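You operate a simulated robot arm through the tools that you are given. There is no shell and no other tool.

You are at the controls of a simulated two-armed robot. One attempt, no reset.

JOB
Shut off the sand air line, bleed it to zero and stand the tag in its slot.
Fine: gauge knob on its number before you bleed, off after; the other air valves, the main one too, stay open.

The check looks at the end state, three seconds after you hand in, the way a careful person would. Anything else that was tipped, shoved, dropped, spilled or broken makes it a failure.

ROBOT AND FRAMES
Two 7-joint arms with two-finger parallel grippers on one trunk that stands fixed in place. Base frame: the origin is at the foot of the trunk, x ahead of it, y to its left, z up. Units: m, rad, N and s.
The left shoulder is at [0.05, 0.165, 1.255], the right one opposite. With the tool pointing down near the work surface each hand reaches from about 0.1 to 0.68 m from the base axis, measured 20 degrees to its own side. Payload 3.91 kg a hand.
The TCP of each hand is the grasp point between the finger pads, 0.03 m short of the fingertips. In the tool frame z runs along the fingers and y along their closing line. Largest opening 0.11 m; finger width 0.02, thickness 0.01; the body of the gripper, 0.048 by 0.112 m, starts 0.055 m behind the TCP.
Orientation is that of the tool frame in the base frame, as a unit quaternion [w, x, y, z]. With the fingers straight down and closing along the base's y, the tool's x points along the base's -x, its y along +y and its z along -z.

CONTROLS
- The arms move only by the tool nudge_tool. It takes "left_steps", "right_steps" or both (then of equal length, played together; a hand with none holds still); each is a list of rows, each a list of 3 entries, a list of its own where there are three numbers: the shift along the tool's x, y, z in units of 400 mm (1.0 is 400 mm), then the turn, a rotation vector about the tool's x, y, z in units of 45 degrees (1.0 is 45 degrees), then the opening, from 0 (shut) to 1 (fully open). In form: [[[tx, ty, tz], [ax, ay, az], gripper], ...]. A call has 1 to 20 rows; each row is the pose to reach, as a shift and turn from the pose commanded when the call began, along the tool's axes at that moment. A call with a number of a shift or a turn outside -1 to 1 is refused whole. Rows are played at 5 a second. More than 0.05 m and 0.15 rad between two rows, or a gripper value outside its range, and nothing of the call is played. A pose out of reach is approached as far as the arm can. The call stops where the force on the tool passes 90 N (or 10 N more than at its start, if that is more) or the arm is blocked; 0.2 s more then pass. Each finger travels about 0.045 m/s and halts on what it meets, pressing with about 25 N; the grip force reading is that of the motor and also rises with nothing between the fingers. The clock runs only during rows and for 0.2 s after the last one: add rows that repeat a pose to give the fingers time. The reply holds the time, the measured pose of the TCP, the force on the tool along the base axes, the opening and the grip force, in the units named above and with some noise, with the torque about the TCP (base axes, N m) and any sound that the robot's microphone picked up.
- Cameras (640 x 400 px; columns grow to the right, rows downward): "scene" is now at [0.1132, 0.0396, 1.4509]; the picture's right is [0.40, -0.92, 0.00], its down [-0.22, -0.10, -0.97] and it looks along [0.89, 0.39, -0.24] (base axes); focal length 214 px, centre (320, 200). "left" rides on the left gripper at [0.073, -0.017, -0.103] in its tool frame; the picture's right is [0.23, 0.97, 0.00], its down [-0.76, 0.18, -0.62] and it looks along [-0.61, 0.14, 0.78] (tool axes); focal length 222 px, centre (320, 200). "right" rides on the right gripper at [0.072, 0.017, -0.103] in its tool frame; the picture's right is [-0.23, 0.97, 0.00], its down [-0.76, -0.18, -0.62] and it looks along [-0.61, -0.14, 0.78] (tool axes); focal length 222 px, centre (320, 200). There is no depth. A picture from a camera that has moved, and an enlarged one, comes with that camera's place and axes in the base frame and with its lens. The place of the scene camera against the robot may be out by one fixed shift of up to 0.012 m in any direction.
- snapshot(camera): a new picture of that camera. The clock stands still meanwhile.
- move_column(by): slides the trunk up (or, below 0, down) by that many m; the arms and the scene camera ride with it, the base frame stays. It gives what a move gives, with no picture.
- head_to(pan, tilt): turns the head with the scene camera to pan (to the left, within 1.396 rad either way) and tilt (down, from -0.506 to 1.204), counted from straight ahead of the robot. It gives what a move gives.
- enlarge(camera, box): a new picture of the part [left, top, right, bottom] of that camera's present view, enlarged. The clock stands still meanwhile.
- job_done(): hands the job in; it is judged then, once.

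Places have to be worked out from the pictures, the camera data and where the tool is seen. Open the grippers and draw the arms clear of the work before you hand the job in, unless the task says otherwise.

The tools are called by a JSON object that holds its "name" and its "arguments". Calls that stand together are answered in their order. nudge_tool: Moves the arms, as the interface text tells. Its arguments: {"type":"object","properties":{"left_steps":{"type":"array","items":{"type":"array"}},"right_steps":{"type":"array","items":{"type":"array"}}},"required":[]} The other tools are called the same way: move_column (by) moves the trunk up or down; head_to (pan, tilt) turns the head that bears the scene camera; snapshot (camera) takes a picture; enlarge (camera, box) takes an enlarged picture of a part of a camera's view; job_done () hands the job in.

At the start:

```text
clock: 0.0
left_tool_pos: [0.2352, 0.2618, 1.4203]
left_ee_rot: [0.0, -0.001, 1.0, -0.001]
left_ft_force: [-0.5, -0.4, 0.3]
left_moment: [0.0, -0.03, 0.0]
left_finger_gap: 0.1101
left_gripper_force: 0.0
right_tool_pos: [0.2863, 0.0325, 1.4377]
right_ee_rot: [0.001, 0.0, 1.0, 0.0]
right_ft_force: [0.1, 0.1, 0.0]
right_moment: [-0.01, 0.02, 0.02]
right_finger_gap: 0.1101
right_gripper_force: 0.0
trunk travel left (down, up): [-0.475, 0.028]
head pan, tilt (commanded): [0.408, 0.243]
```

scene: 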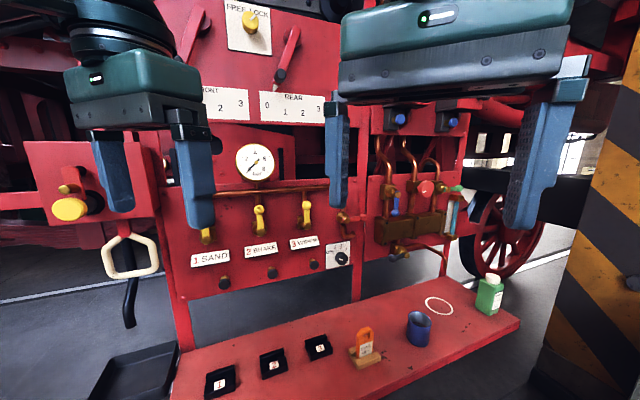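
right: 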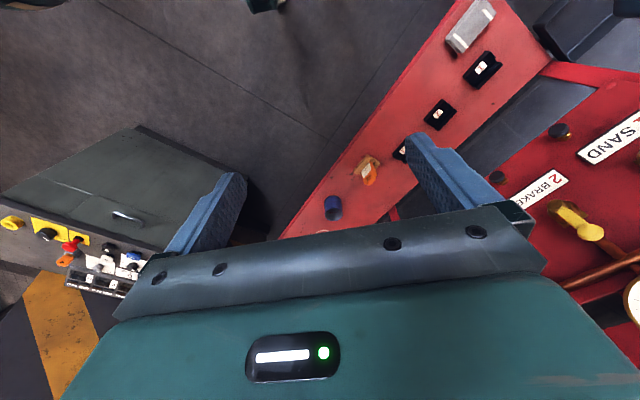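
left: 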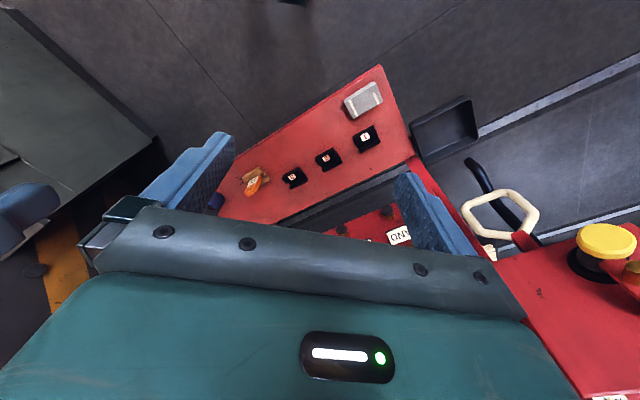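

The scene shows a red panel with three yellow valve handles (1 SAND, 2 BRAKE, 3 ...), a gauge, a knob at the right and a tag on the bench. I'll look closer at the panel before moving anything.

{"name": "enlarge", "arguments": {"camera": "scene", "box": [160, 130, 380, 300]}}

{"name": "enlarge", "arguments": {"camera": "scene", "box": [180, 280, 520, 400]}}

{"name": "enlarge", "arguments": {"camera": "scene", "box": [340, 90, 500, 290]}}

```text
2.35 times, centred on (270, 215) of scene
camera zoom: at [0.1132, 0.0396, 1.4509], right [0.4, -0.92, 0.0], down [-0.22, -0.1, -0.97], along [0.89, 0.39, -0.24], focal length 505 px, centre (438, 165)
```

zoom: 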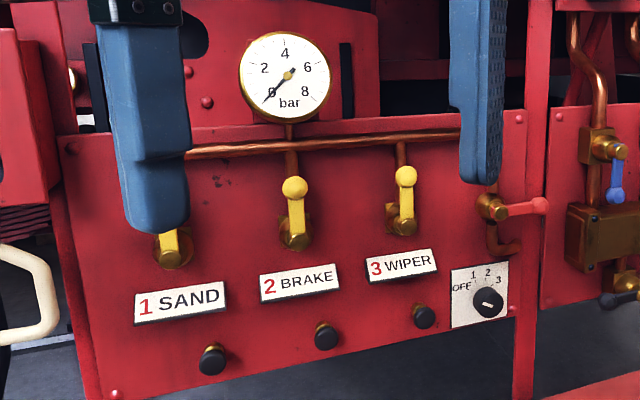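

```text
1.88 times, centred on (350, 340) of scene
camera zoom: at [0.1132, 0.0396, 1.4509], right [0.4, -0.92, 0.0], down [-0.22, -0.1, -0.97], along [0.89, 0.39, -0.24], focal length 404 px, centre (264, -64)
```

zoom: 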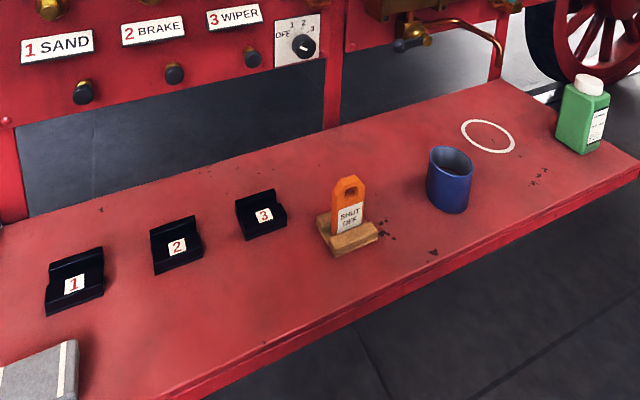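

```text
2.00 times, centred on (420, 190) of scene
camera zoom: at [0.1132, 0.0396, 1.4509], right [0.4, -0.92, 0.0], down [-0.22, -0.1, -0.97], along [0.89, 0.39, -0.24], focal length 429 px, centre (120, 220)
```

zoom: 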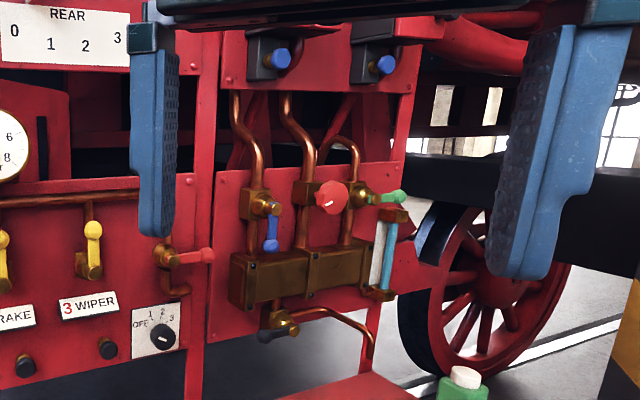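

The panel seems to face the robot from the front-left (inward direction roughly [0.65, 0.76]), with valves near z≈1.2 and the bench near z≈0.87. I'll move the right hand aside, away from the panel, for a clearer view and to add baselines.

{"name": "nudge_tool", "arguments": {"right_steps": [[[0, -0.1, 0], [0, 0, 0], 1], [[0, -0.2, 0], [0, 0, 0], 1], [[0, -0.3, 0], [0, 0, 0], 1], [[0, -0.4, 0], [0, 0, 0], 1], [[0, -0.5, 0], [0, 0, 0], 1]]}}

{"name": "head_to", "arguments": {"pan": 0.9, "tilt": 0.3}}

{"name": "snapshot", "arguments": {"camera": "scene"}}

{"name": "snapshot", "arguments": {"camera": "right"}}

```text
clock: 1.2
left_tool_pos: [0.2355, 0.2619, 1.4221]
left_ee_rot: [0.001, 0.0, 1.0, 0.0]
left_ft_force: [0.1, -0.4, 1.0]
left_moment: [0.02, 0.01, 0.01]
left_finger_gap: 0.1102
left_gripper_force: 0.1
right_tool_pos: [0.2864, -0.1658, 1.4362]
right_ee_rot: [-0.001, -0.001, 1.0, 0.001]
right_ft_force: [0.3, 0.5, -1.4]
right_moment: [0.01, -0.05, 0.02]
right_finger_gap: 0.11
right_gripper_force: 0.1
trunk travel left (down, up): [-0.475, 0.028]
head pan, tilt (commanded): [0.408, 0.243]
```

```text
clock: 2.1
left_tool_pos: [0.2363, 0.2617, 1.4204]
left_ee_rot: [0.0, -0.001, 1.0, -0.001]
left_ft_force: [0.1, 0.4, 1.2]
left_moment: [-0.02, 0.0, -0.01]
left_finger_gap: 0.11
left_gripper_force: 0.1
right_tool_pos: [0.2877, -0.1645, 1.4356]
right_ee_rot: [0.001, 0.0, 1.0, 0.0]
right_ft_force: [-0.1, 0.1, -0.1]
right_moment: [-0.04, 0.0, 0.0]
right_finger_gap: 0.1098
right_gripper_force: 0.1
trunk travel left (down, up): [-0.475, 0.028]
head pan, tilt (commanded): [0.901, 0.3]
```

```text
taken
camera scene: at [0.0855, 0.0756, 1.4455], right [0.78, -0.62, 0.0], down [-0.18, -0.23, -0.96], along [0.59, 0.75, -0.3], focal length 214 px, centre (320, 200)
```

scene: 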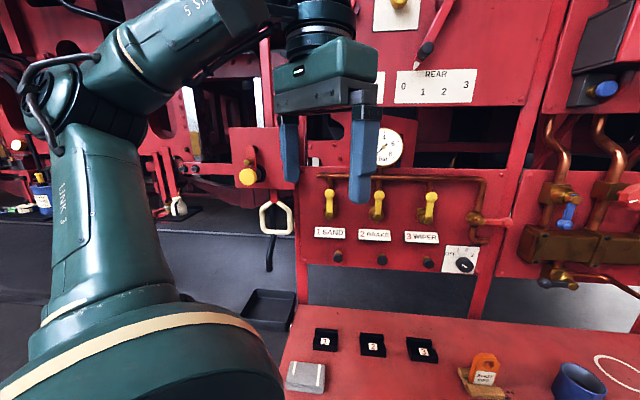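

```text
taken
camera right: at [0.2152, -0.147, 1.5384], right [0.23, 0.97, 0.0], down [0.76, -0.18, 0.62], along [0.61, -0.14, -0.78], focal length 222 px, centre (320, 200)
```

right: 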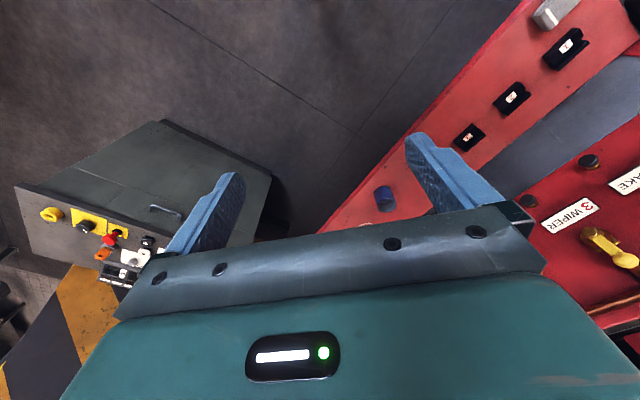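

This view is nearly square-on to the panel; the yellow knob box sits at about [0.30, 0.67, 1.33], clear of where the left hand needs to go. Let me enlarge the panel and bench here.

{"name": "enlarge", "arguments": {"camera": "scene", "box": [300, 120, 500, 280]}}

{"name": "enlarge", "arguments": {"camera": "scene", "box": [280, 310, 520, 400]}}

{"name": "enlarge", "arguments": {"camera": "scene", "box": [300, 170, 400, 270]}}

{"name": "enlarge", "arguments": {"camera": "scene", "box": [400, 170, 520, 280]}}

```text
2.50 times, centred on (400, 200) of scene
camera zoom: at [0.0855, 0.0756, 1.4455], right [0.78, -0.62, 0.0], down [-0.18, -0.23, -0.96], along [0.59, 0.75, -0.3], focal length 536 px, centre (120, 200)
```

zoom: 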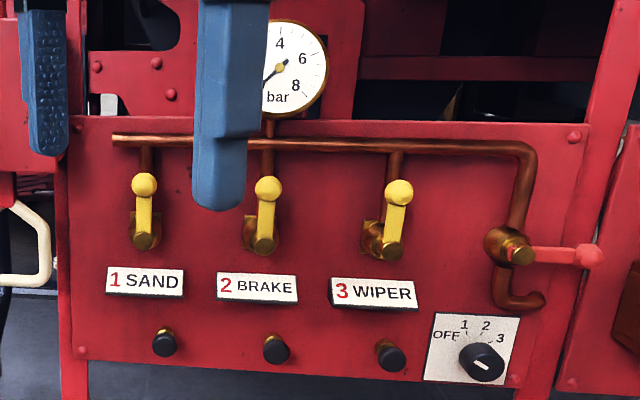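

```text
2.67 times, centred on (400, 355) of scene
camera zoom: at [0.0855, 0.0756, 1.4455], right [0.78, -0.62, 0.0], down [-0.18, -0.23, -0.96], along [0.59, 0.75, -0.3], focal length 572 px, centre (107, -213)
```

zoom: 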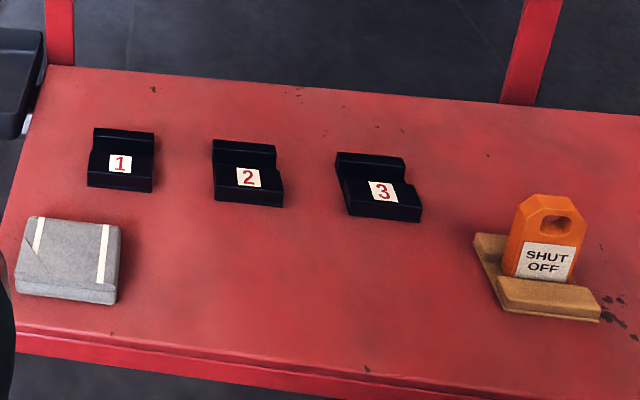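

```text
4.00 times, centred on (350, 220) of scene
camera zoom: at [0.0855, 0.0756, 1.4455], right [0.78, -0.62, 0.0], down [-0.18, -0.23, -0.96], along [0.59, 0.75, -0.3], focal length 858 px, centre (200, 120)
```

zoom: 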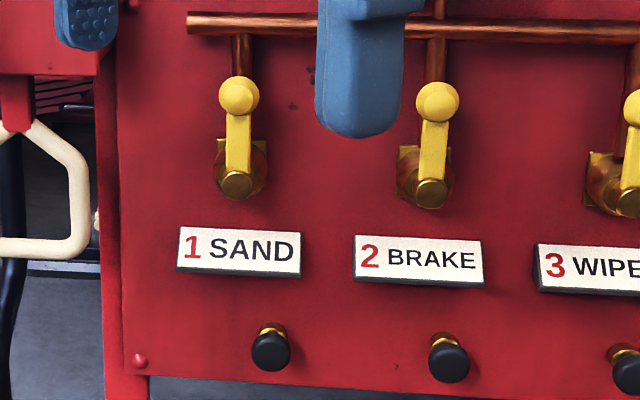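

```text
3.64 times, centred on (460, 225) of scene
camera zoom: at [0.0855, 0.0756, 1.4455], right [0.78, -0.62, 0.0], down [-0.18, -0.23, -0.96], along [0.59, 0.75, -0.3], focal length 780 px, centre (-189, 109)
```

zoom: 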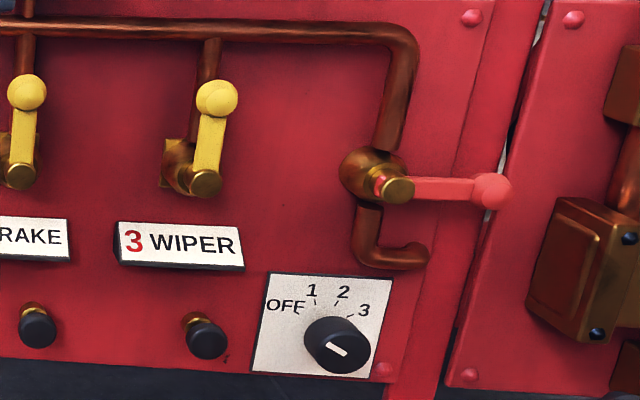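

From two scene views the slot row runs along [0.707, −0.707], so the panel is yawed 45° to the left. I'll bring the left hand a bit forward/down, yaw it 45° toward the panel, then pitch it up 45° to get a straight look with its camera.

{"name": "nudge_tool", "arguments": {"left_steps": [[[-0.017, 0.0275, 0.0625], [0, 0, -0.125], 1], [[-0.034, 0.055, 0.125], [0, 0, -0.25], 1], [[-0.051, 0.0825, 0.1875], [0, 0, -0.375], 1], [[-0.068, 0.11, 0.25], [0, 0, -0.5], 1], [[-0.085, 0.1375, 0.3125], [0, 0, -0.625], 1], [[-0.101, 0.165, 0.375], [0, 0, -0.75], 1], [[-0.118, 0.1925, 0.4375], [0, 0, -0.875], 1], [[-0.135, 0.22, 0.5], [0, 0, -1], 1]]}}

{"name": "nudge_tool", "arguments": {"left_steps": [[[0, 0, 0], [0, -0.15, 0], 1], [[0, 0, 0], [0, -0.3, 0], 1], [[0, 0, 0], [0, -0.45, 0], 1], [[0, 0, 0], [0, -0.6, 0], 1], [[0, 0, 0], [0, -0.75, 0], 1], [[0, 0, 0], [0, -0.9, 0], 1], [[0, 0, 0], [0, -1, 0], 1]]}}

{"name": "snapshot", "arguments": {"camera": "left"}}

{"name": "snapshot", "arguments": {"camera": "scene"}}

```text
clock: 3.9
left_tool_pos: [0.2902, 0.3501, 1.216]
left_ee_rot: [0.001, -0.384, 0.923, -0.001]
left_ft_force: [-0.7, 0.6, -0.2]
left_moment: [-0.04, 0.02, 0.01]
left_finger_gap: 0.1102
left_gripper_force: 0.0
right_tool_pos: [0.2896, -0.1643, 1.436]
right_ee_rot: [0.0, 0.0, 1.0, 0.001]
right_ft_force: [-0.1, 0.0, -0.6]
right_moment: [0.0, 0.01, -0.02]
right_finger_gap: 0.1099
right_gripper_force: 0.2
trunk travel left (down, up): [-0.475, 0.028]
head pan, tilt (commanded): [0.901, 0.3]
```

```text
clock: 5.5
left_tool_pos: [0.33, 0.3543, 1.2479]
left_ee_rot: [0.353, -0.355, 0.853, 0.146]
left_ft_force: [0.0, 0.8, -0.1]
left_moment: [-0.02, -0.01, 0.0]
left_finger_gap: 0.1099
left_gripper_force: 0.0
left hand out of reach, approached as far as the arm can: row 5, 6, 7
right_tool_pos: [0.2879, -0.1649, 1.4358]
right_ee_rot: [0.0, 0.0, 1.0, 0.0]
right_ft_force: [-0.8, -0.1, -0.1]
right_moment: [-0.02, 0.0, -0.04]
right_finger_gap: 0.11
right_gripper_force: 0.1
trunk travel left (down, up): [-0.475, 0.028]
head pan, tilt (commanded): [0.901, 0.3]
```

```text
taken
camera left: at [0.2558, 0.2546, 1.2705], right [-0.8, 0.57, -0.16], down [-0.06, 0.2, 0.98], along [0.59, 0.8, -0.12], focal length 222 px, centre (320, 200)
```

left: 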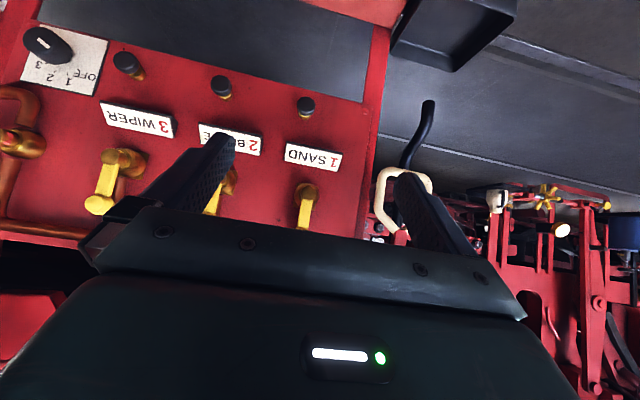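

```text
taken
camera scene: at [0.0856, 0.0753, 1.4455], right [0.78, -0.62, 0.0], down [-0.18, -0.23, -0.96], along [0.59, 0.75, -0.3], focal length 214 px, centre (320, 200)
```

scene: 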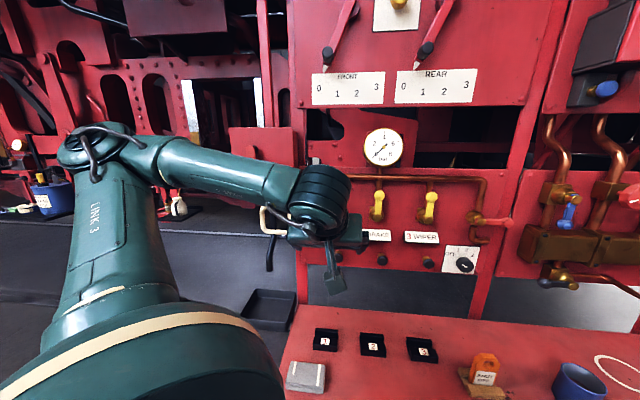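

The hand is now tilted 45° and its camera looks at the panel (upside-down). I'll enlarge this view to measure the SAND valve, the bleed buttons and the knob.

{"name": "enlarge", "arguments": {"camera": "left", "box": [180, 60, 380, 240]}}

{"name": "enlarge", "arguments": {"camera": "left", "box": [0, 0, 200, 240]}}

{"name": "enlarge", "arguments": {"camera": "left", "box": [0, 10, 160, 110]}}

```text
2.22 times, centred on (280, 150) of left
camera zoom: at [0.2558, 0.2546, 1.2705], right [-0.8, 0.57, -0.16], down [-0.06, 0.2, 0.98], along [0.59, 0.8, -0.12], focal length 494 px, centre (409, 311)
```

zoom: 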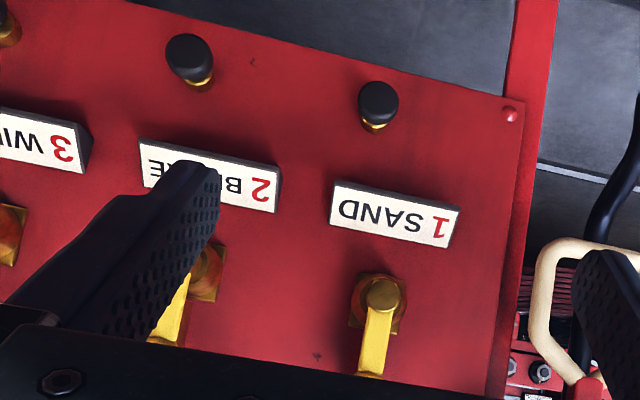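

```text
1.67 times, centred on (100, 120) of left
camera zoom: at [0.2558, 0.2546, 1.2705], right [-0.8, 0.57, -0.16], down [-0.06, 0.2, 0.98], along [0.59, 0.8, -0.12], focal length 370 px, centre (687, 333)
```

zoom: 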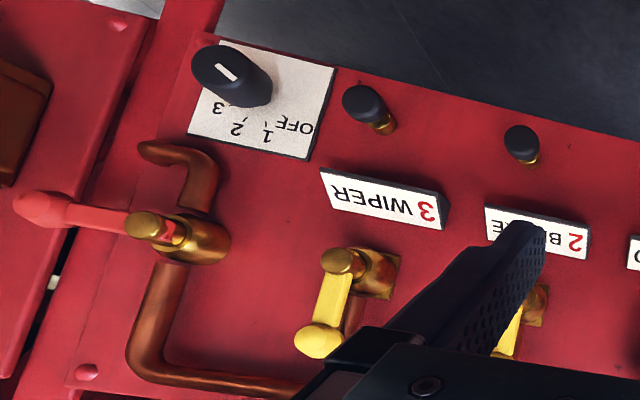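

```text
4.00 times, centred on (80, 60) of left
camera zoom: at [0.2558, 0.2546, 1.2705], right [-0.8, 0.57, -0.16], down [-0.06, 0.2, 0.98], along [0.59, 0.8, -0.12], focal length 888 px, centre (1280, 760)
```

zoom: 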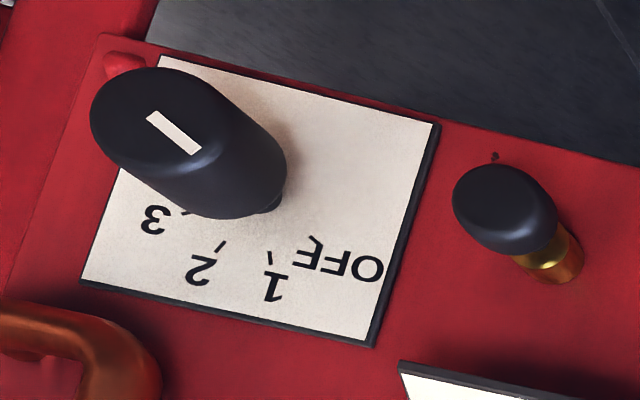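

The knob's white bar points to OFF, the bleed valves are black caps on brass stems, and I need a better baseline for depth. I'll lower the trunk 0.2 m (hand stays well above the bench) and look again.

{"name": "move_column", "arguments": {"by": -0.2}}

{"name": "enlarge", "arguments": {"camera": "scene", "box": [280, 80, 520, 230]}}

{"name": "snapshot", "arguments": {"camera": "scene"}}

{"name": "snapshot", "arguments": {"camera": "left"}}

```text
clock: 7.7
left_tool_pos: [0.3309, 0.354, 1.0476]
left_ee_rot: [0.352, -0.355, 0.853, 0.147]
left_ft_force: [-0.2, -0.5, 0.5]
left_moment: [0.0, 0.02, -0.02]
left_finger_gap: 0.1101
left_gripper_force: 0.0
right_tool_pos: [0.2883, -0.1639, 1.2351]
right_ee_rot: [0.0, -0.001, 1.0, 0.0]
right_ft_force: [-0.2, 0.1, 0.0]
right_moment: [0.02, -0.02, 0.01]
right_finger_gap: 0.1101
right_gripper_force: 0.1
trunk travel left (down, up): [-0.275, 0.228]
head pan, tilt (commanded): [0.901, 0.3]
```

```text
2.67 times, centred on (400, 155) of scene
camera zoom: at [0.0854, 0.0757, 1.2455], right [0.78, -0.62, 0.0], down [-0.18, -0.23, -0.96], along [0.59, 0.75, -0.3], focal length 572 px, centre (107, 320)
```

zoom: 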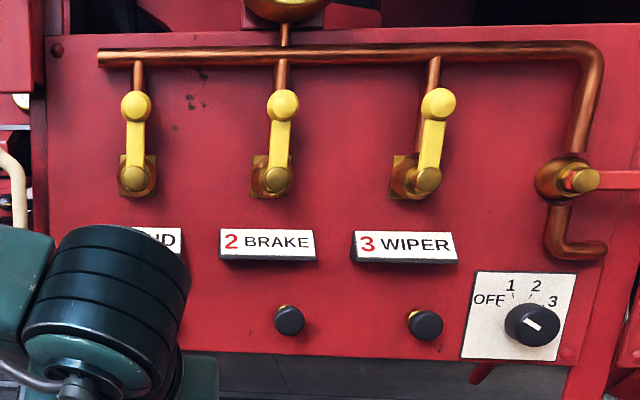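

```text
taken
camera scene: at [0.0854, 0.0757, 1.2455], right [0.78, -0.62, 0.0], down [-0.18, -0.23, -0.96], along [0.59, 0.75, -0.3], focal length 214 px, centre (320, 200)
```

scene: 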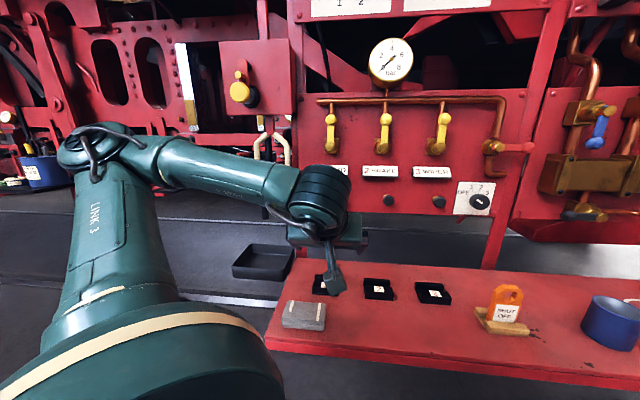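

```text
taken
camera left: at [0.2554, 0.255, 1.0706], right [-0.8, 0.57, -0.16], down [-0.06, 0.2, 0.98], along [0.59, 0.8, -0.13], focal length 222 px, centre (320, 200)
```

left: 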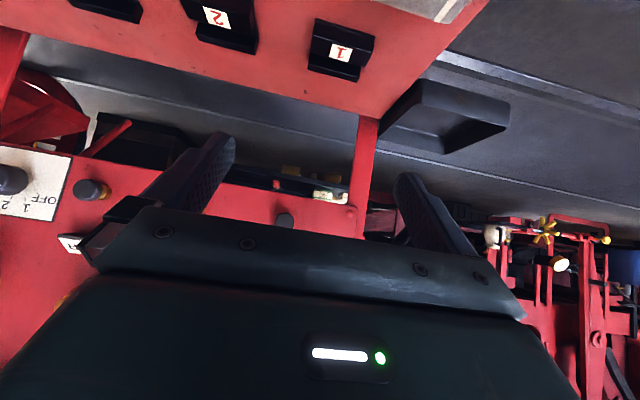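

Triangulated (r = along panel to the right, w = inward): SAND lever pivot ≈ (r −0.034, w 0.706, z 1.212), its ball ≈ (−0.033, 0.702, 1.281), knob face ≈ (0.376, 0.722, 1.065), panel ≈ w 0.75. Now I'll bring the left hand level (tool pointing squarely at the panel), shut, at a standoff of w≈0.60 to the left of the lever.

{"name": "nudge_tool", "arguments": {"left_steps": [[[-0.07, 0.02, -0.019], [0, -0.125, 0], 0.8], [[-0.14, 0.04, -0.038], [0, -0.25, 0], 0.6], [[-0.21, 0.06, -0.057], [0, -0.375, 0], 0.4], [[-0.281, 0.08, -0.076], [0, -0.5, 0], 0.2], [[-0.351, 0.1, -0.095], [0, -0.625, 0], 0], [[-0.421, 0.12, -0.114], [0, -0.75, 0], 0], [[-0.492, 0.14, -0.133], [0, -0.875, 0], 0], [[-0.562, 0.159, -0.152], [0, -1, 0], 0]]}}

{"name": "snapshot", "arguments": {"camera": "scene"}}

{"name": "snapshot", "arguments": {"camera": "left"}}

```text
clock: 9.5
left_tool_pos: [0.3668, 0.4811, 1.2507]
left_ee_rot: [0.653, -0.271, 0.653, 0.271]
left_ft_force: [0.3, 0.1, 0.4]
left_moment: [-0.02, 0.06, 0.04]
left_finger_gap: 0.0
left_gripper_force: 25.0
right_tool_pos: [0.2881, -0.164, 1.2354]
right_ee_rot: [0.0, 0.0, 1.0, 0.0]
right_ft_force: [-0.6, 0.9, -0.3]
right_moment: [0.01, 0.0, -0.03]
right_finger_gap: 0.1099
right_gripper_force: 0.0
trunk travel left (down, up): [-0.275, 0.228]
head pan, tilt (commanded): [0.901, 0.3]
```

```text
taken
camera scene: at [0.0854, 0.0757, 1.2455], right [0.78, -0.62, 0.0], down [-0.18, -0.23, -0.96], along [0.59, 0.75, -0.3], focal length 214 px, centre (320, 200)
```

scene: 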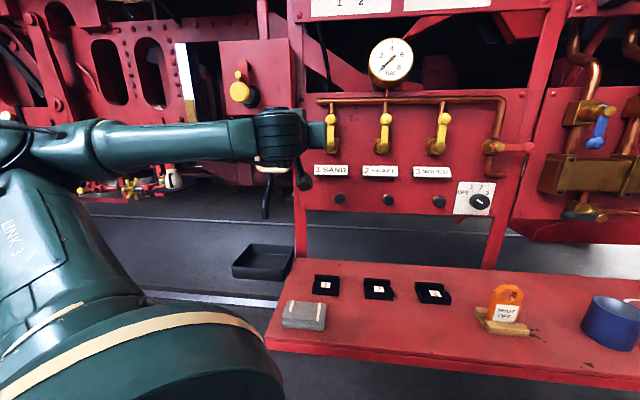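

```text
taken
camera left: at [0.3071, 0.3977, 1.1781], right [-0.69, 0.69, -0.23], down [-0.56, -0.32, 0.76], along [0.45, 0.65, 0.61], focal length 222 px, centre (320, 200)
```

left: 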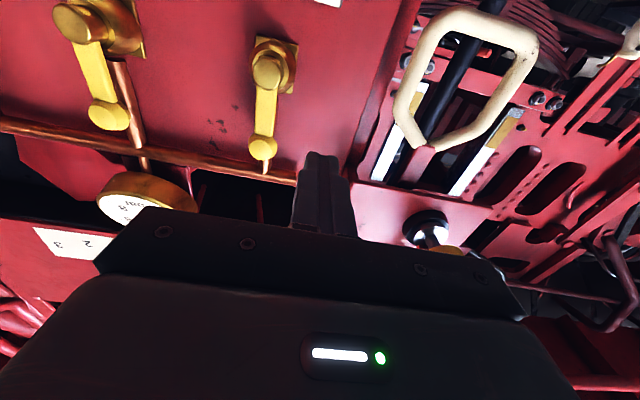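

The hand is level at w≈0.60 with fingers shut, to the left of the SAND lever. I'll enlarge this view to pin down the lever relative to the fingers.

{"name": "enlarge", "arguments": {"camera": "left", "box": [200, 20, 400, 240]}}

{"name": "enlarge", "arguments": {"camera": "scene", "box": [290, 80, 410, 220]}}

```text
1.82 times, centred on (300, 130) of left
camera zoom: at [0.3071, 0.3977, 1.1781], right [-0.69, 0.69, -0.23], down [-0.56, -0.32, 0.76], along [0.45, 0.65, 0.61], focal length 404 px, centre (356, 327)
```

zoom: 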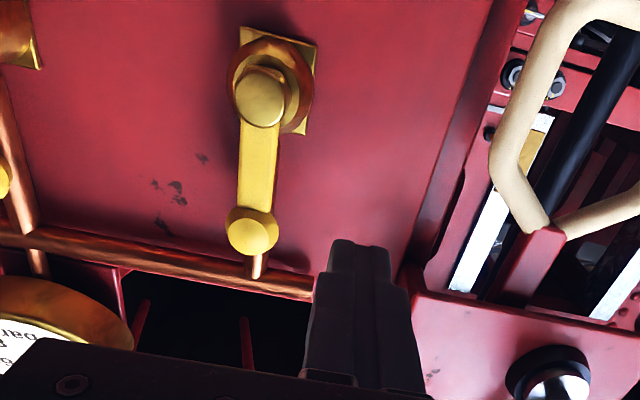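

```text
2.86 times, centred on (350, 150) of scene
camera zoom: at [0.0854, 0.0757, 1.2455], right [0.78, -0.62, 0.0], down [-0.18, -0.23, -0.96], along [0.59, 0.75, -0.3], focal length 613 px, centre (234, 343)
```

zoom: 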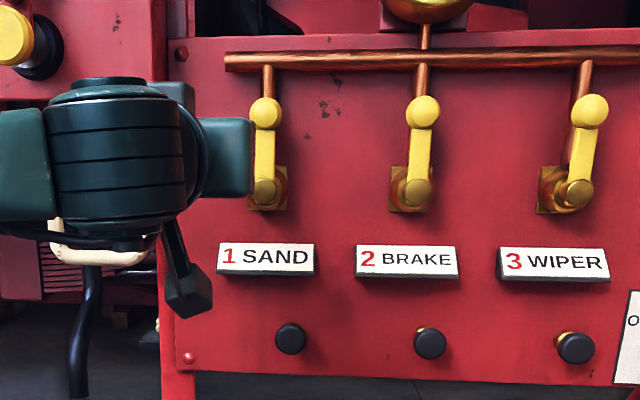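

Combining views: ball ≈ (r −0.032, w ~0.695, z 1.281), pivot ≈ (r −0.034, z 1.213). I'll move the shut fingers straight in to w=0.68 (tips 0.71), just left of the ball.

{"name": "nudge_tool", "arguments": {"left_steps": [[[-0.0625, -0.015, 0.05], [0, 0, 0], 0], [[-0.0625, -0.015, 0.1], [0, 0, 0], 0], [[-0.0625, -0.015, 0.15], [0, 0, 0], 0], [[-0.0625, -0.015, 0.2], [0, 0, 0], 0], [[-0.0625, -0.015, 0.2], [0, 0, 0], 0]]}}

{"name": "snapshot", "arguments": {"camera": "left"}}

{"name": "enlarge", "arguments": {"camera": "scene", "box": [290, 80, 410, 220]}}

```text
clock: 10.7
left_tool_pos: [0.4282, 0.5343, 1.2751]
left_ee_rot: [0.652, -0.272, 0.653, 0.271]
left_ft_force: [0.6, -0.5, 0.0]
left_moment: [-0.01, 0.04, -0.01]
left_finger_gap: 0.0003
left_gripper_force: 25.4
right_tool_pos: [0.2892, -0.1659, 1.2353]
right_ee_rot: [0.0, 0.0, 1.0, 0.0]
right_ft_force: [-1.0, 0.1, -0.9]
right_moment: [0.0, 0.02, -0.01]
right_finger_gap: 0.11
right_gripper_force: 0.0
trunk travel left (down, up): [-0.275, 0.228]
head pan, tilt (commanded): [0.901, 0.3]
```

```text
taken
camera left: at [0.3684, 0.4496, 1.2033], right [-0.69, 0.69, -0.23], down [-0.56, -0.32, 0.76], along [0.45, 0.66, 0.61], focal length 222 px, centre (320, 200)
```

left: 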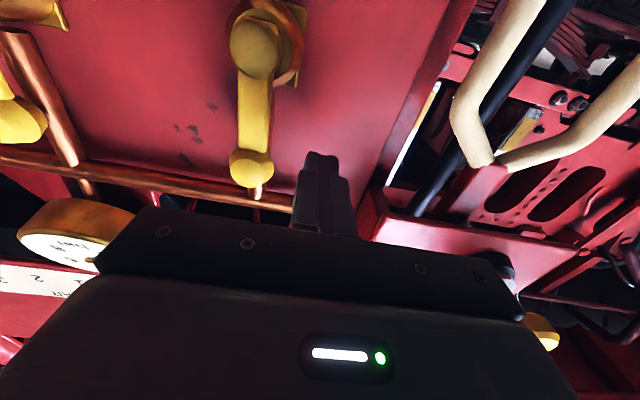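

```text
2.86 times, centred on (350, 150) of scene
camera zoom: at [0.0854, 0.0757, 1.2455], right [0.78, -0.62, 0.0], down [-0.18, -0.23, -0.96], along [0.59, 0.75, -0.3], focal length 613 px, centre (234, 343)
```

zoom: 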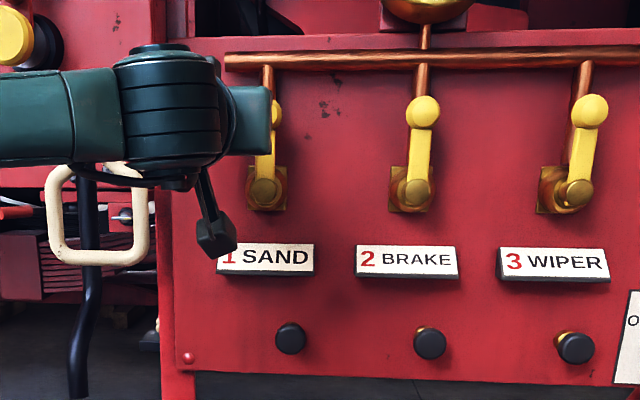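

The fingers are in just left of the ball with no contact. Now I test-push the lever clockwise (to the right) by about 20° along its arc, watching the force.

{"name": "nudge_tool", "arguments": {"left_steps": [[[0, 0, 0.025], [0, 0, 0], 0], [[-0.0175, -0.04, 0.025], [0, 0, 0], 0], [[-0.022, -0.055, 0.025], [0, 0, 0], 0], [[-0.026, -0.07, 0.025], [0, 0, 0], 0], [[-0.028, -0.085, 0.025], [0, 0, 0], 0], [[-0.0295, -0.10125, 0.025], [0, 0, 0], 0]]}}

{"name": "enlarge", "arguments": {"camera": "left", "box": [200, 0, 400, 240]}}

```text
clock: 12.1
left_tool_pos: [0.4645, 0.5138, 1.2862]
left_ee_rot: [0.652, -0.272, 0.653, 0.271]
left_ft_force: [-2.0, 1.4, -2.6]
left_moment: [0.0, 0.03, 0.02]
left_finger_gap: 0.0001
left_gripper_force: 25.0
right_tool_pos: [0.2893, -0.1648, 1.2357]
right_ee_rot: [0.001, 0.0, 1.0, 0.0]
right_ft_force: [0.4, 0.1, 0.2]
right_moment: [0.0, -0.03, 0.06]
right_finger_gap: 0.1101
right_gripper_force: 0.0
trunk travel left (down, up): [-0.275, 0.228]
head pan, tilt (commanded): [0.901, 0.3]
```

```text
1.67 times, centred on (300, 120) of left
camera zoom: at [0.4037, 0.4286, 1.2137], right [-0.69, 0.69, -0.23], down [-0.56, -0.31, 0.76], along [0.45, 0.66, 0.6], focal length 370 px, centre (353, 333)
```

zoom: 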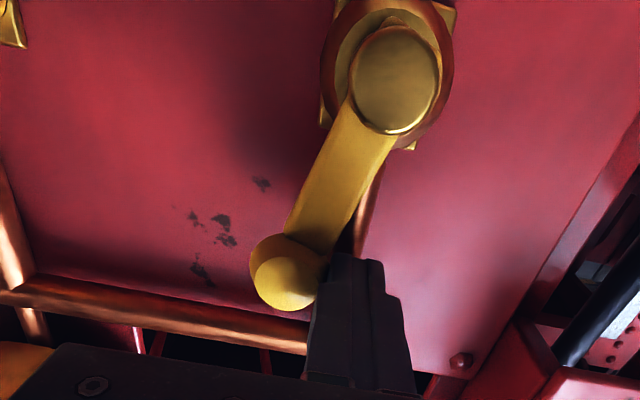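

The lever turns clockwise with only ~3.5 N, so that direction closes it. I continue along the arc to about 80°.

{"name": "nudge_tool", "arguments": {"left_steps": [[[0.0005, -0.032, 0], [0, 0, 0], 0], [[0.008, -0.0628, 0], [0, 0, 0], 0], [[0.0205, -0.0913, 0], [0, 0, 0], 0], [[0.038, -0.1173, 0], [0, 0, 0], 0], [[0.0598, -0.14, 0], [0, 0, 0], 0], [[0.085, -0.1585, 0], [0, 0, 0], 0]]}}

{"name": "snapshot", "arguments": {"camera": "left"}}

{"name": "enlarge", "arguments": {"camera": "scene", "box": [290, 80, 410, 220]}}

```text
clock: 13.5
left_tool_pos: [0.5081, 0.4685, 1.253]
left_ee_rot: [0.653, -0.271, 0.653, 0.271]
left_ft_force: [-1.7, -0.2, 1.6]
left_moment: [0.03, 0.0, 0.02]
left_finger_gap: 0.0
left_gripper_force: 24.5
right_tool_pos: [0.2878, -0.1655, 1.2363]
right_ee_rot: [0.0, 0.0, 1.0, 0.0]
right_ft_force: [-0.2, 1.2, 0.7]
right_moment: [0.01, 0.0, 0.0]
right_finger_gap: 0.1099
right_gripper_force: 0.0
trunk travel left (down, up): [-0.275, 0.228]
head pan, tilt (commanded): [0.901, 0.3]
```

```text
taken
camera left: at [0.4475, 0.3832, 1.1809], right [-0.69, 0.69, -0.23], down [-0.57, -0.32, 0.76], along [0.45, 0.65, 0.61], focal length 222 px, centre (320, 200)
```

left: 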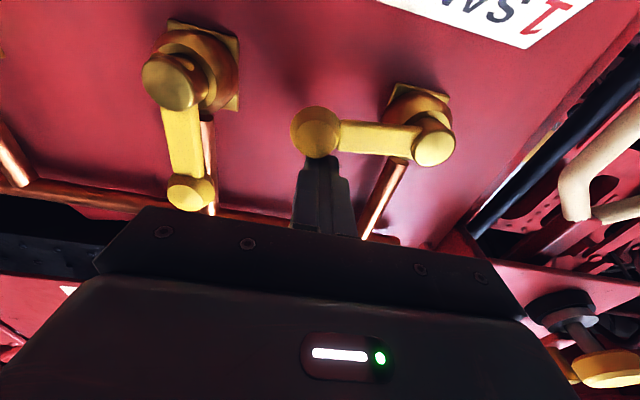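

```text
2.86 times, centred on (350, 150) of scene
camera zoom: at [0.0851, 0.0756, 1.2455], right [0.78, -0.62, 0.0], down [-0.18, -0.23, -0.96], along [0.59, 0.75, -0.3], focal length 613 px, centre (234, 343)
```

zoom: 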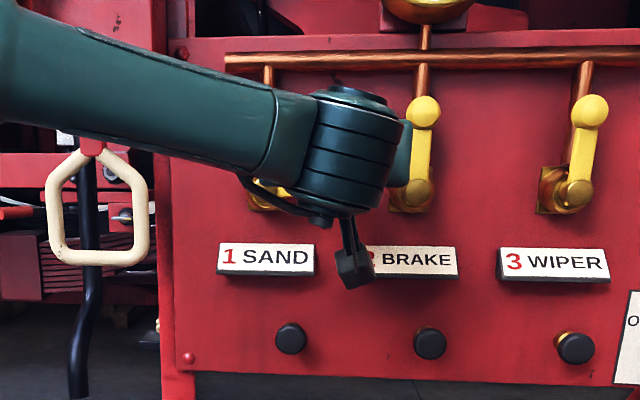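

The lever is close to horizontal. I'll press down in small steps to find its stop.

{"name": "nudge_tool", "arguments": {"left_steps": [[[0.015, -0.01, 0], [0, 0, 0], 0], [[0.0275, -0.012, 0], [0, 0, 0], 0], [[0.035, -0.012, 0], [0, 0, 0], 0], [[0.0425, -0.012, 0], [0, 0, 0], 0]]}}

{"name": "snapshot", "arguments": {"camera": "left"}}

```text
clock: 14.5
left_tool_pos: [0.5108, 0.4652, 1.2436]
left_ee_rot: [0.659, -0.271, 0.647, 0.272]
left_ft_force: [7.8, 7.8, 31.5]
left_moment: [0.45, -0.59, 0.06]
left_finger_gap: 0.0001
left_gripper_force: 25.0
right_tool_pos: [0.287, -0.1657, 1.2362]
right_ee_rot: [0.001, 0.001, 1.0, 0.002]
right_ft_force: [0.0, -0.9, 0.2]
right_moment: [-0.01, 0.0, -0.01]
right_finger_gap: 0.1102
right_gripper_force: 0.0
trunk travel left (down, up): [-0.275, 0.228]
head pan, tilt (commanded): [0.901, 0.3]
```

```text
taken
camera left: at [0.4507, 0.3803, 1.1702], right [-0.69, 0.69, -0.23], down [-0.58, -0.32, 0.75], along [0.44, 0.65, 0.62], focal length 222 px, centre (320, 200)
```

left: 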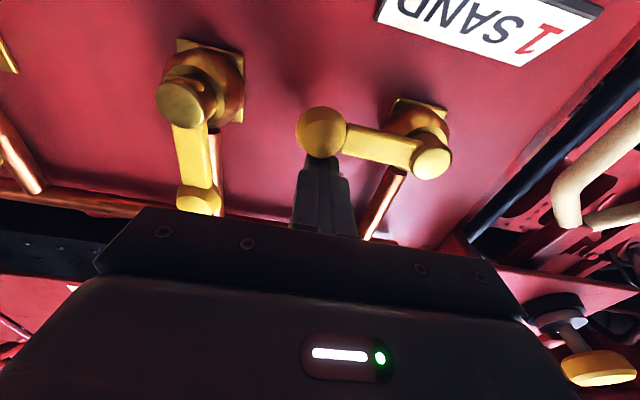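

The upward force rose to ~31 N at z≈1.244, so the lever is on its closed stop. I'll lift off and withdraw to w≈0.58, then check from the scene camera.

{"name": "nudge_tool", "arguments": {"left_steps": [[[-0.04, 0, 0], [0, 0, 0], 0], [[-0.0625, 0, 0], [0, 0, 0], 0], [[-0.0625, 0, -0.1], [0, 0, 0], 0], [[-0.0625, 0, -0.2], [0, 0, 0], 0], [[-0.0625, 0, -0.28], [0, 0, 0], 0]]}}

{"name": "snapshot", "arguments": {"camera": "left"}}

{"name": "enlarge", "arguments": {"camera": "scene", "box": [290, 40, 530, 220]}}

```text
clock: 15.7
left_tool_pos: [0.4323, 0.3855, 1.2615]
left_ee_rot: [0.652, -0.272, 0.654, 0.271]
left_ft_force: [-0.2, -0.1, 0.0]
left_moment: [-0.01, -0.03, 0.0]
left_finger_gap: 0.0001
left_gripper_force: 25.0
right_tool_pos: [0.288, -0.1648, 1.2367]
right_ee_rot: [0.0, 0.0, 1.0, 0.0]
right_ft_force: [-0.6, -0.3, 0.1]
right_moment: [0.02, 0.02, 0.03]
right_finger_gap: 0.1099
right_gripper_force: 0.1
trunk travel left (down, up): [-0.275, 0.228]
head pan, tilt (commanded): [0.901, 0.3]
```

```text
taken
camera left: at [0.3716, 0.3007, 1.1885], right [-0.69, 0.69, -0.23], down [-0.56, -0.32, 0.76], along [0.45, 0.66, 0.61], focal length 222 px, centre (320, 200)
```

left: 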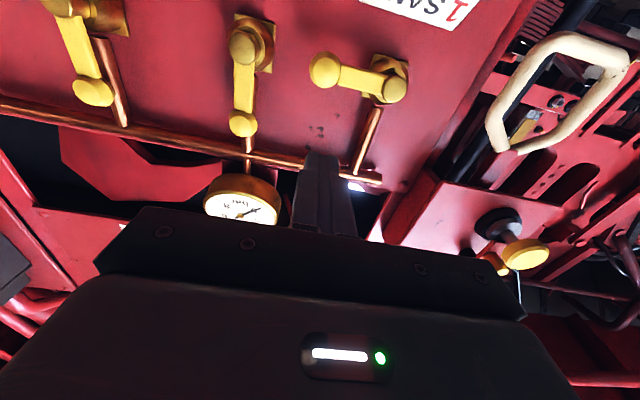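

```text
2.22 times, centred on (410, 130) of scene
camera zoom: at [0.0853, 0.0756, 1.2455], right [0.78, -0.62, 0.0], down [-0.18, -0.23, -0.96], along [0.59, 0.75, -0.3], focal length 477 px, centre (120, 356)
```

zoom: 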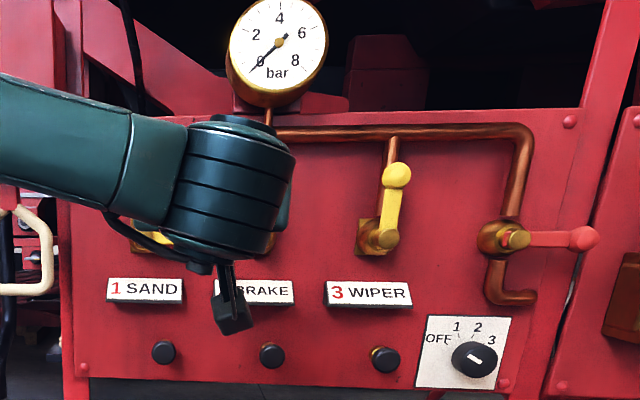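

The SAND lever is now horizontal (shut) and the gauge still reads 0 with the knob OFF. Knob centre works out at (r≈0.377, z≈1.065) with ticks at about −60/−20/+20/+60°, so OFF→1 is 40° clockwise. I move the left hand toward the knob at a safe standoff, in stages.

{"name": "nudge_tool", "arguments": {"left_steps": [[[0.05, -0.085, 0], [0, 0, 0], 0.2], [[0.1, -0.17, 0], [0, 0, 0], 0.4], [[0.15, -0.255, 0.01], [0, 0, 0], 0.6], [[0.2, -0.34, 0.02], [0, 0, 0], 0.7], [[0.25, -0.43, 0.03], [0, 0, 0], 0.7]]}}

{"name": "snapshot", "arguments": {"camera": "scene"}}

{"name": "snapshot", "arguments": {"camera": "left"}}

```text
clock: 16.9
left_tool_pos: [0.5644, 0.2739, 1.1612]
left_ee_rot: [0.653, -0.272, 0.653, 0.271]
left_ft_force: [0.0, 0.4, -0.2]
left_moment: [0.02, 0.02, 0.02]
left_finger_gap: 0.077
left_gripper_force: 0.1
right_tool_pos: [0.2889, -0.1646, 1.2351]
right_ee_rot: [0.0, -0.001, 1.0, 0.0]
right_ft_force: [0.9, -0.1, 0.7]
right_moment: [0.0, 0.02, -0.01]
right_finger_gap: 0.1102
right_gripper_force: 0.0
trunk travel left (down, up): [-0.275, 0.228]
head pan, tilt (commanded): [0.901, 0.3]
```

```text
taken
camera scene: at [0.0861, 0.0759, 1.2454], right [0.78, -0.62, 0.0], down [-0.18, -0.23, -0.95], along [0.59, 0.75, -0.3], focal length 214 px, centre (320, 200)
```

scene: 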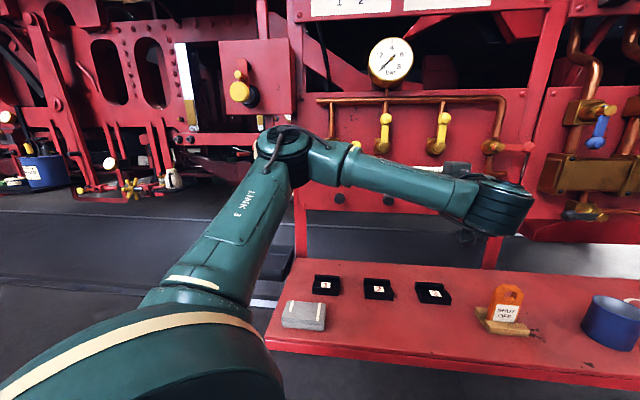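

```text
taken
camera left: at [0.5033, 0.1892, 1.0887], right [-0.69, 0.69, -0.23], down [-0.56, -0.32, 0.76], along [0.45, 0.66, 0.61], focal length 222 px, centre (320, 200)
```

left: 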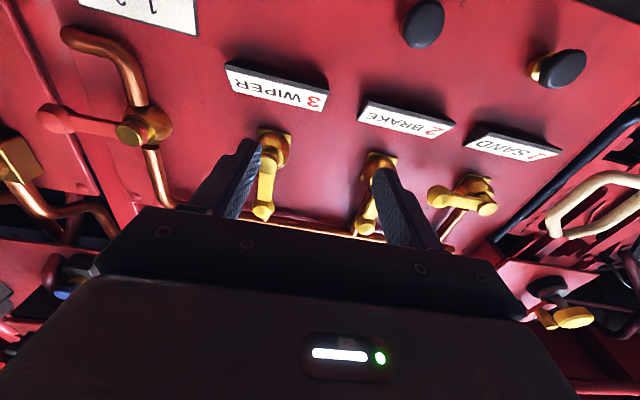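

The way is clear; I continue to a standoff directly in front of the knob.

{"name": "nudge_tool", "arguments": {"left_steps": [[[0.048, -0.085, 0.0], [0, 0, 0], 0.7], [[0.096, -0.17, 0.0], [0, 0, 0], 0.7], [[0.144, -0.256, 0.01], [0, 0, 0], 0.7], [[0.192, -0.342, 0.018], [0, 0, 0], 0.7], [[0.24, -0.427, 0.018], [0, 0, 0], 0.7]]}}

{"name": "snapshot", "arguments": {"camera": "left"}}

{"name": "snapshot", "arguments": {"camera": "scene"}}

```text
clock: 18.1
left_tool_pos: [0.6031, 0.2776, 1.0975]
left_ee_rot: [0.653, -0.271, 0.653, 0.271]
left_ft_force: [0.0, -0.3, 0.2]
left_moment: [0.01, 0.01, -0.01]
left_finger_gap: 0.0771
left_gripper_force: 0.1
left hand out of reach, approached as far as the arm can: row 1, 2, 3, 4, 5
right_tool_pos: [0.287, -0.1652, 1.2356]
right_ee_rot: [0.0, 0.0, 1.0, 0.0]
right_ft_force: [-0.2, -0.2, -0.2]
right_moment: [0.01, 0.01, -0.01]
right_finger_gap: 0.1099
right_gripper_force: 0.1
trunk travel left (down, up): [-0.275, 0.228]
head pan, tilt (commanded): [0.901, 0.3]
```

```text
taken
camera left: at [0.5433, 0.1925, 1.0251], right [-0.69, 0.69, -0.23], down [-0.57, -0.31, 0.76], along [0.45, 0.66, 0.61], focal length 222 px, centre (320, 200)
```

left: 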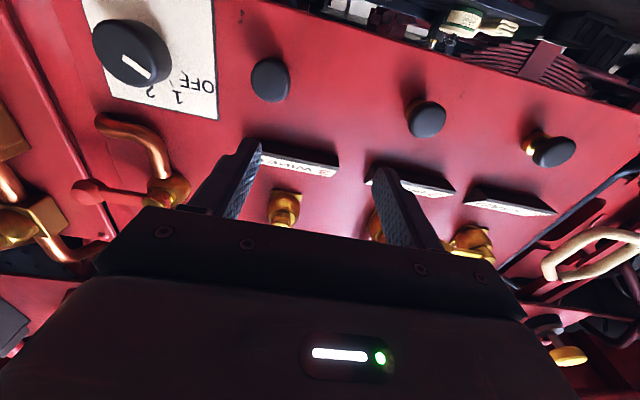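

```text
taken
camera scene: at [0.0854, 0.0757, 1.2455], right [0.78, -0.62, 0.0], down [-0.18, -0.23, -0.96], along [0.59, 0.75, -0.3], focal length 214 px, centre (320, 200)
```

scene: 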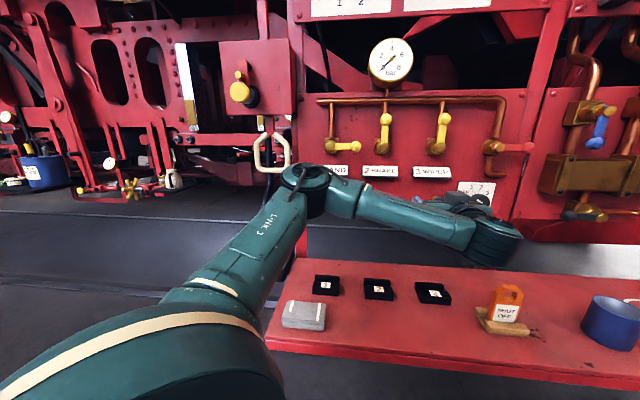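

The left arm can't follow this far right with the tool square to the panel. The right arm should suit the knob better, so I'll bring the left hand back toward the SAND bleed button; first a small test move to see where its commanded pose stands.

{"name": "nudge_tool", "arguments": {"left_steps": [[[0, 0.05, -0.025], [0, 0, 0], 0.6], [[0, 0.1, -0.05], [0, 0, 0], 0.5]]}}

```text
clock: 18.7
left_tool_pos: [0.5592, 0.2927, 1.1005]
left_ee_rot: [0.652, -0.273, 0.653, 0.272]
left_ft_force: [-1.3, -0.2, -0.6]
left_moment: [-0.02, -0.03, -0.02]
left_finger_gap: 0.0552
left_gripper_force: 0.1
right_tool_pos: [0.2873, -0.1643, 1.2362]
right_ee_rot: [0.0, 0.0, 1.0, 0.001]
right_ft_force: [0.1, 0.2, 0.6]
right_moment: [0.0, 0.0, 0.03]
right_finger_gap: 0.1097
right_gripper_force: 0.1
trunk travel left (down, up): [-0.275, 0.228]
head pan, tilt (commanded): [0.901, 0.3]
```

The commanded pose follows the achieved one, good. I bring the left hand in front of bleed button 1 (r≈−0.005, z≈1.06) at standoff, shutting the fingers.

{"name": "nudge_tool", "arguments": {"left_steps": [[[0, 0.095, 0], [0, 0, 0], 0.3], [[0, 0.19, 0], [0, 0, 0], 0.1], [[0, 0.285, 0], [0, 0, 0], 0], [[0, 0.38, 0], [0, 0, 0], 0], [[0.05, 0.483, 0], [0, 0, 0], 0], [[0.096, 0.483, 0], [0, 0, 0], 0]]}}

{"name": "snapshot", "arguments": {"camera": "left"}}

{"name": "snapshot", "arguments": {"camera": "scene"}}

```text
clock: 20.1
left_tool_pos: [0.4214, 0.4293, 1.0598]
left_ee_rot: [0.652, -0.272, 0.654, 0.271]
left_ft_force: [0.0, 0.2, 0.9]
left_moment: [-0.02, 0.01, 0.05]
left_finger_gap: 0.0
left_gripper_force: 24.6
right_tool_pos: [0.2887, -0.1639, 1.2362]
right_ee_rot: [0.0, -0.001, 1.0, 0.001]
right_ft_force: [-0.1, 0.6, -0.1]
right_moment: [0.01, -0.01, 0.01]
right_finger_gap: 0.1098
right_gripper_force: 0.0
trunk travel left (down, up): [-0.275, 0.228]
head pan, tilt (commanded): [0.901, 0.3]
```

```text
taken
camera left: at [0.3617, 0.3444, 0.9872], right [-0.69, 0.69, -0.23], down [-0.56, -0.31, 0.76], along [0.45, 0.66, 0.6], focal length 222 px, centre (320, 200)
```

left: 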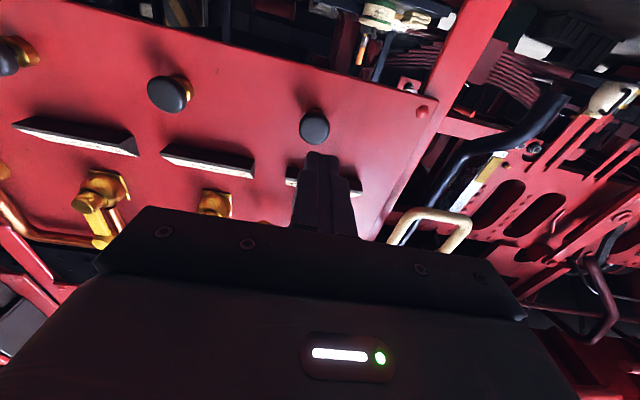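

```text
taken
camera scene: at [0.0856, 0.0758, 1.2454], right [0.78, -0.62, 0.0], down [-0.18, -0.23, -0.96], along [0.59, 0.75, -0.3], focal length 214 px, centre (320, 200)
```

scene: 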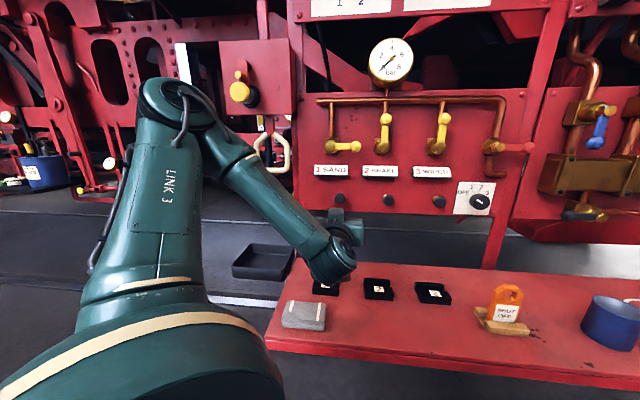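

Bleed button 1 is straight ahead of the left fingertips at (r≈−0.003, w≈0.72, z≈1.066). Now I bring the right hand up: first yaw 45° with a small advance.

{"name": "nudge_tool", "arguments": {"right_steps": [[[-0.047, 0.048, 0.0125], [0, 0, -0.166], 0.8], [[-0.094, 0.096, 0.025], [0, 0, -0.333], 0.7], [[-0.141, 0.144, 0.0375], [0, 0, -0.5], 0.7], [[-0.188, 0.192, 0.05], [0, 0, -0.666], 0.7], [[-0.235, 0.24, 0.0625], [0, 0, -0.833], 0.7], [[-0.2825, 0.2875, 0.075], [0, 0, -1], 0.7]]}}

{"name": "nudge_tool", "arguments": {"right_steps": [[[-0.053, -0.006, 0.021], [0, -0.166, 0], 0.7], [[-0.106, -0.012, 0.042], [0, -0.333, 0], 0.7], [[-0.159, -0.018, 0.0625], [0, -0.5, 0], 0.7], [[-0.212, -0.023, 0.083], [0, -0.666, 0], 0.7], [[-0.265, -0.029, 0.104], [0, -0.833, 0], 0.7], [[-0.318, -0.035, 0.125], [0, -1, 0], 0.7]]}}

{"name": "snapshot", "arguments": {"camera": "right"}}

{"name": "snapshot", "arguments": {"camera": "scene"}}

```text
clock: 21.5
left_tool_pos: [0.4225, 0.4298, 1.0592]
left_ee_rot: [0.652, -0.272, 0.654, 0.271]
left_ft_force: [0.8, -0.6, 0.0]
left_moment: [-0.04, 0.0, -0.03]
left_finger_gap: 0.0
left_gripper_force: 24.8
right_tool_pos: [0.4013, -0.048, 1.2063]
right_ee_rot: [0.001, -0.384, 0.923, 0.0]
right_ft_force: [0.4, -0.4, -0.3]
right_moment: [0.0, -0.01, 0.0]
right_finger_gap: 0.077
right_gripper_force: 0.1
trunk travel left (down, up): [-0.275, 0.228]
head pan, tilt (commanded): [0.901, 0.3]
```

```text
clock: 22.9
left_tool_pos: [0.4241, 0.4298, 1.0587]
left_ee_rot: [0.652, -0.273, 0.654, 0.271]
left_ft_force: [-0.7, 0.5, 0.5]
left_moment: [0.0, 0.01, 0.0]
left_finger_gap: 0.0001
left_gripper_force: 24.9
right_tool_pos: [0.5026, 0.031, 1.1563]
right_ee_rot: [0.355, -0.353, 0.853, 0.147]
right_ft_force: [0.5, 0.5, -0.2]
right_moment: [-0.01, -0.04, -0.01]
right_finger_gap: 0.0769
right_gripper_force: 0.1
trunk travel left (down, up): [-0.275, 0.228]
head pan, tilt (commanded): [0.901, 0.3]
```

```text
taken
camera right: at [0.4019, -0.0442, 1.1774], right [-0.58, 0.8, 0.16], down [0.19, -0.06, 0.98], along [0.79, 0.6, -0.12], focal length 222 px, centre (320, 200)
```

right: 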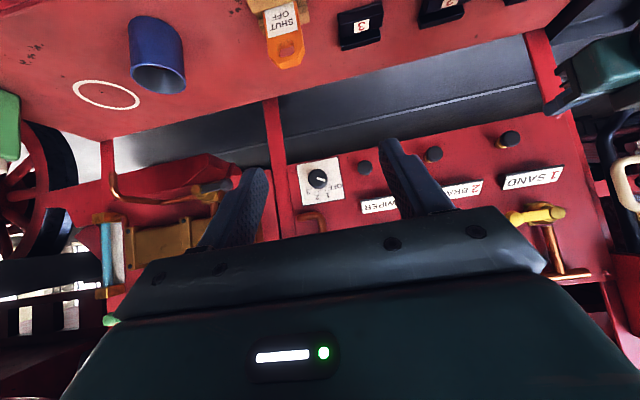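

```text
taken
camera scene: at [0.0857, 0.0756, 1.2455], right [0.78, -0.62, 0.0], down [-0.18, -0.23, -0.96], along [0.59, 0.75, -0.3], focal length 214 px, centre (320, 200)
```

scene: 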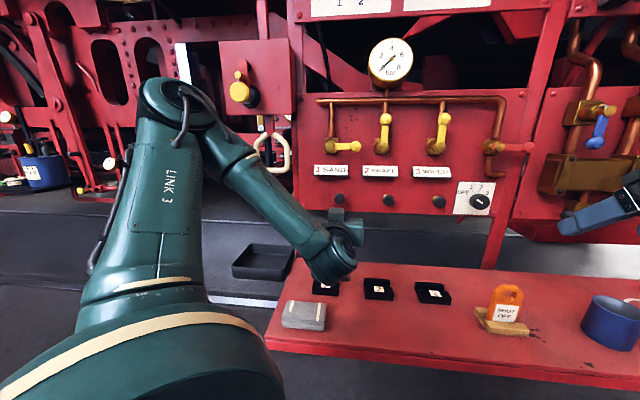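

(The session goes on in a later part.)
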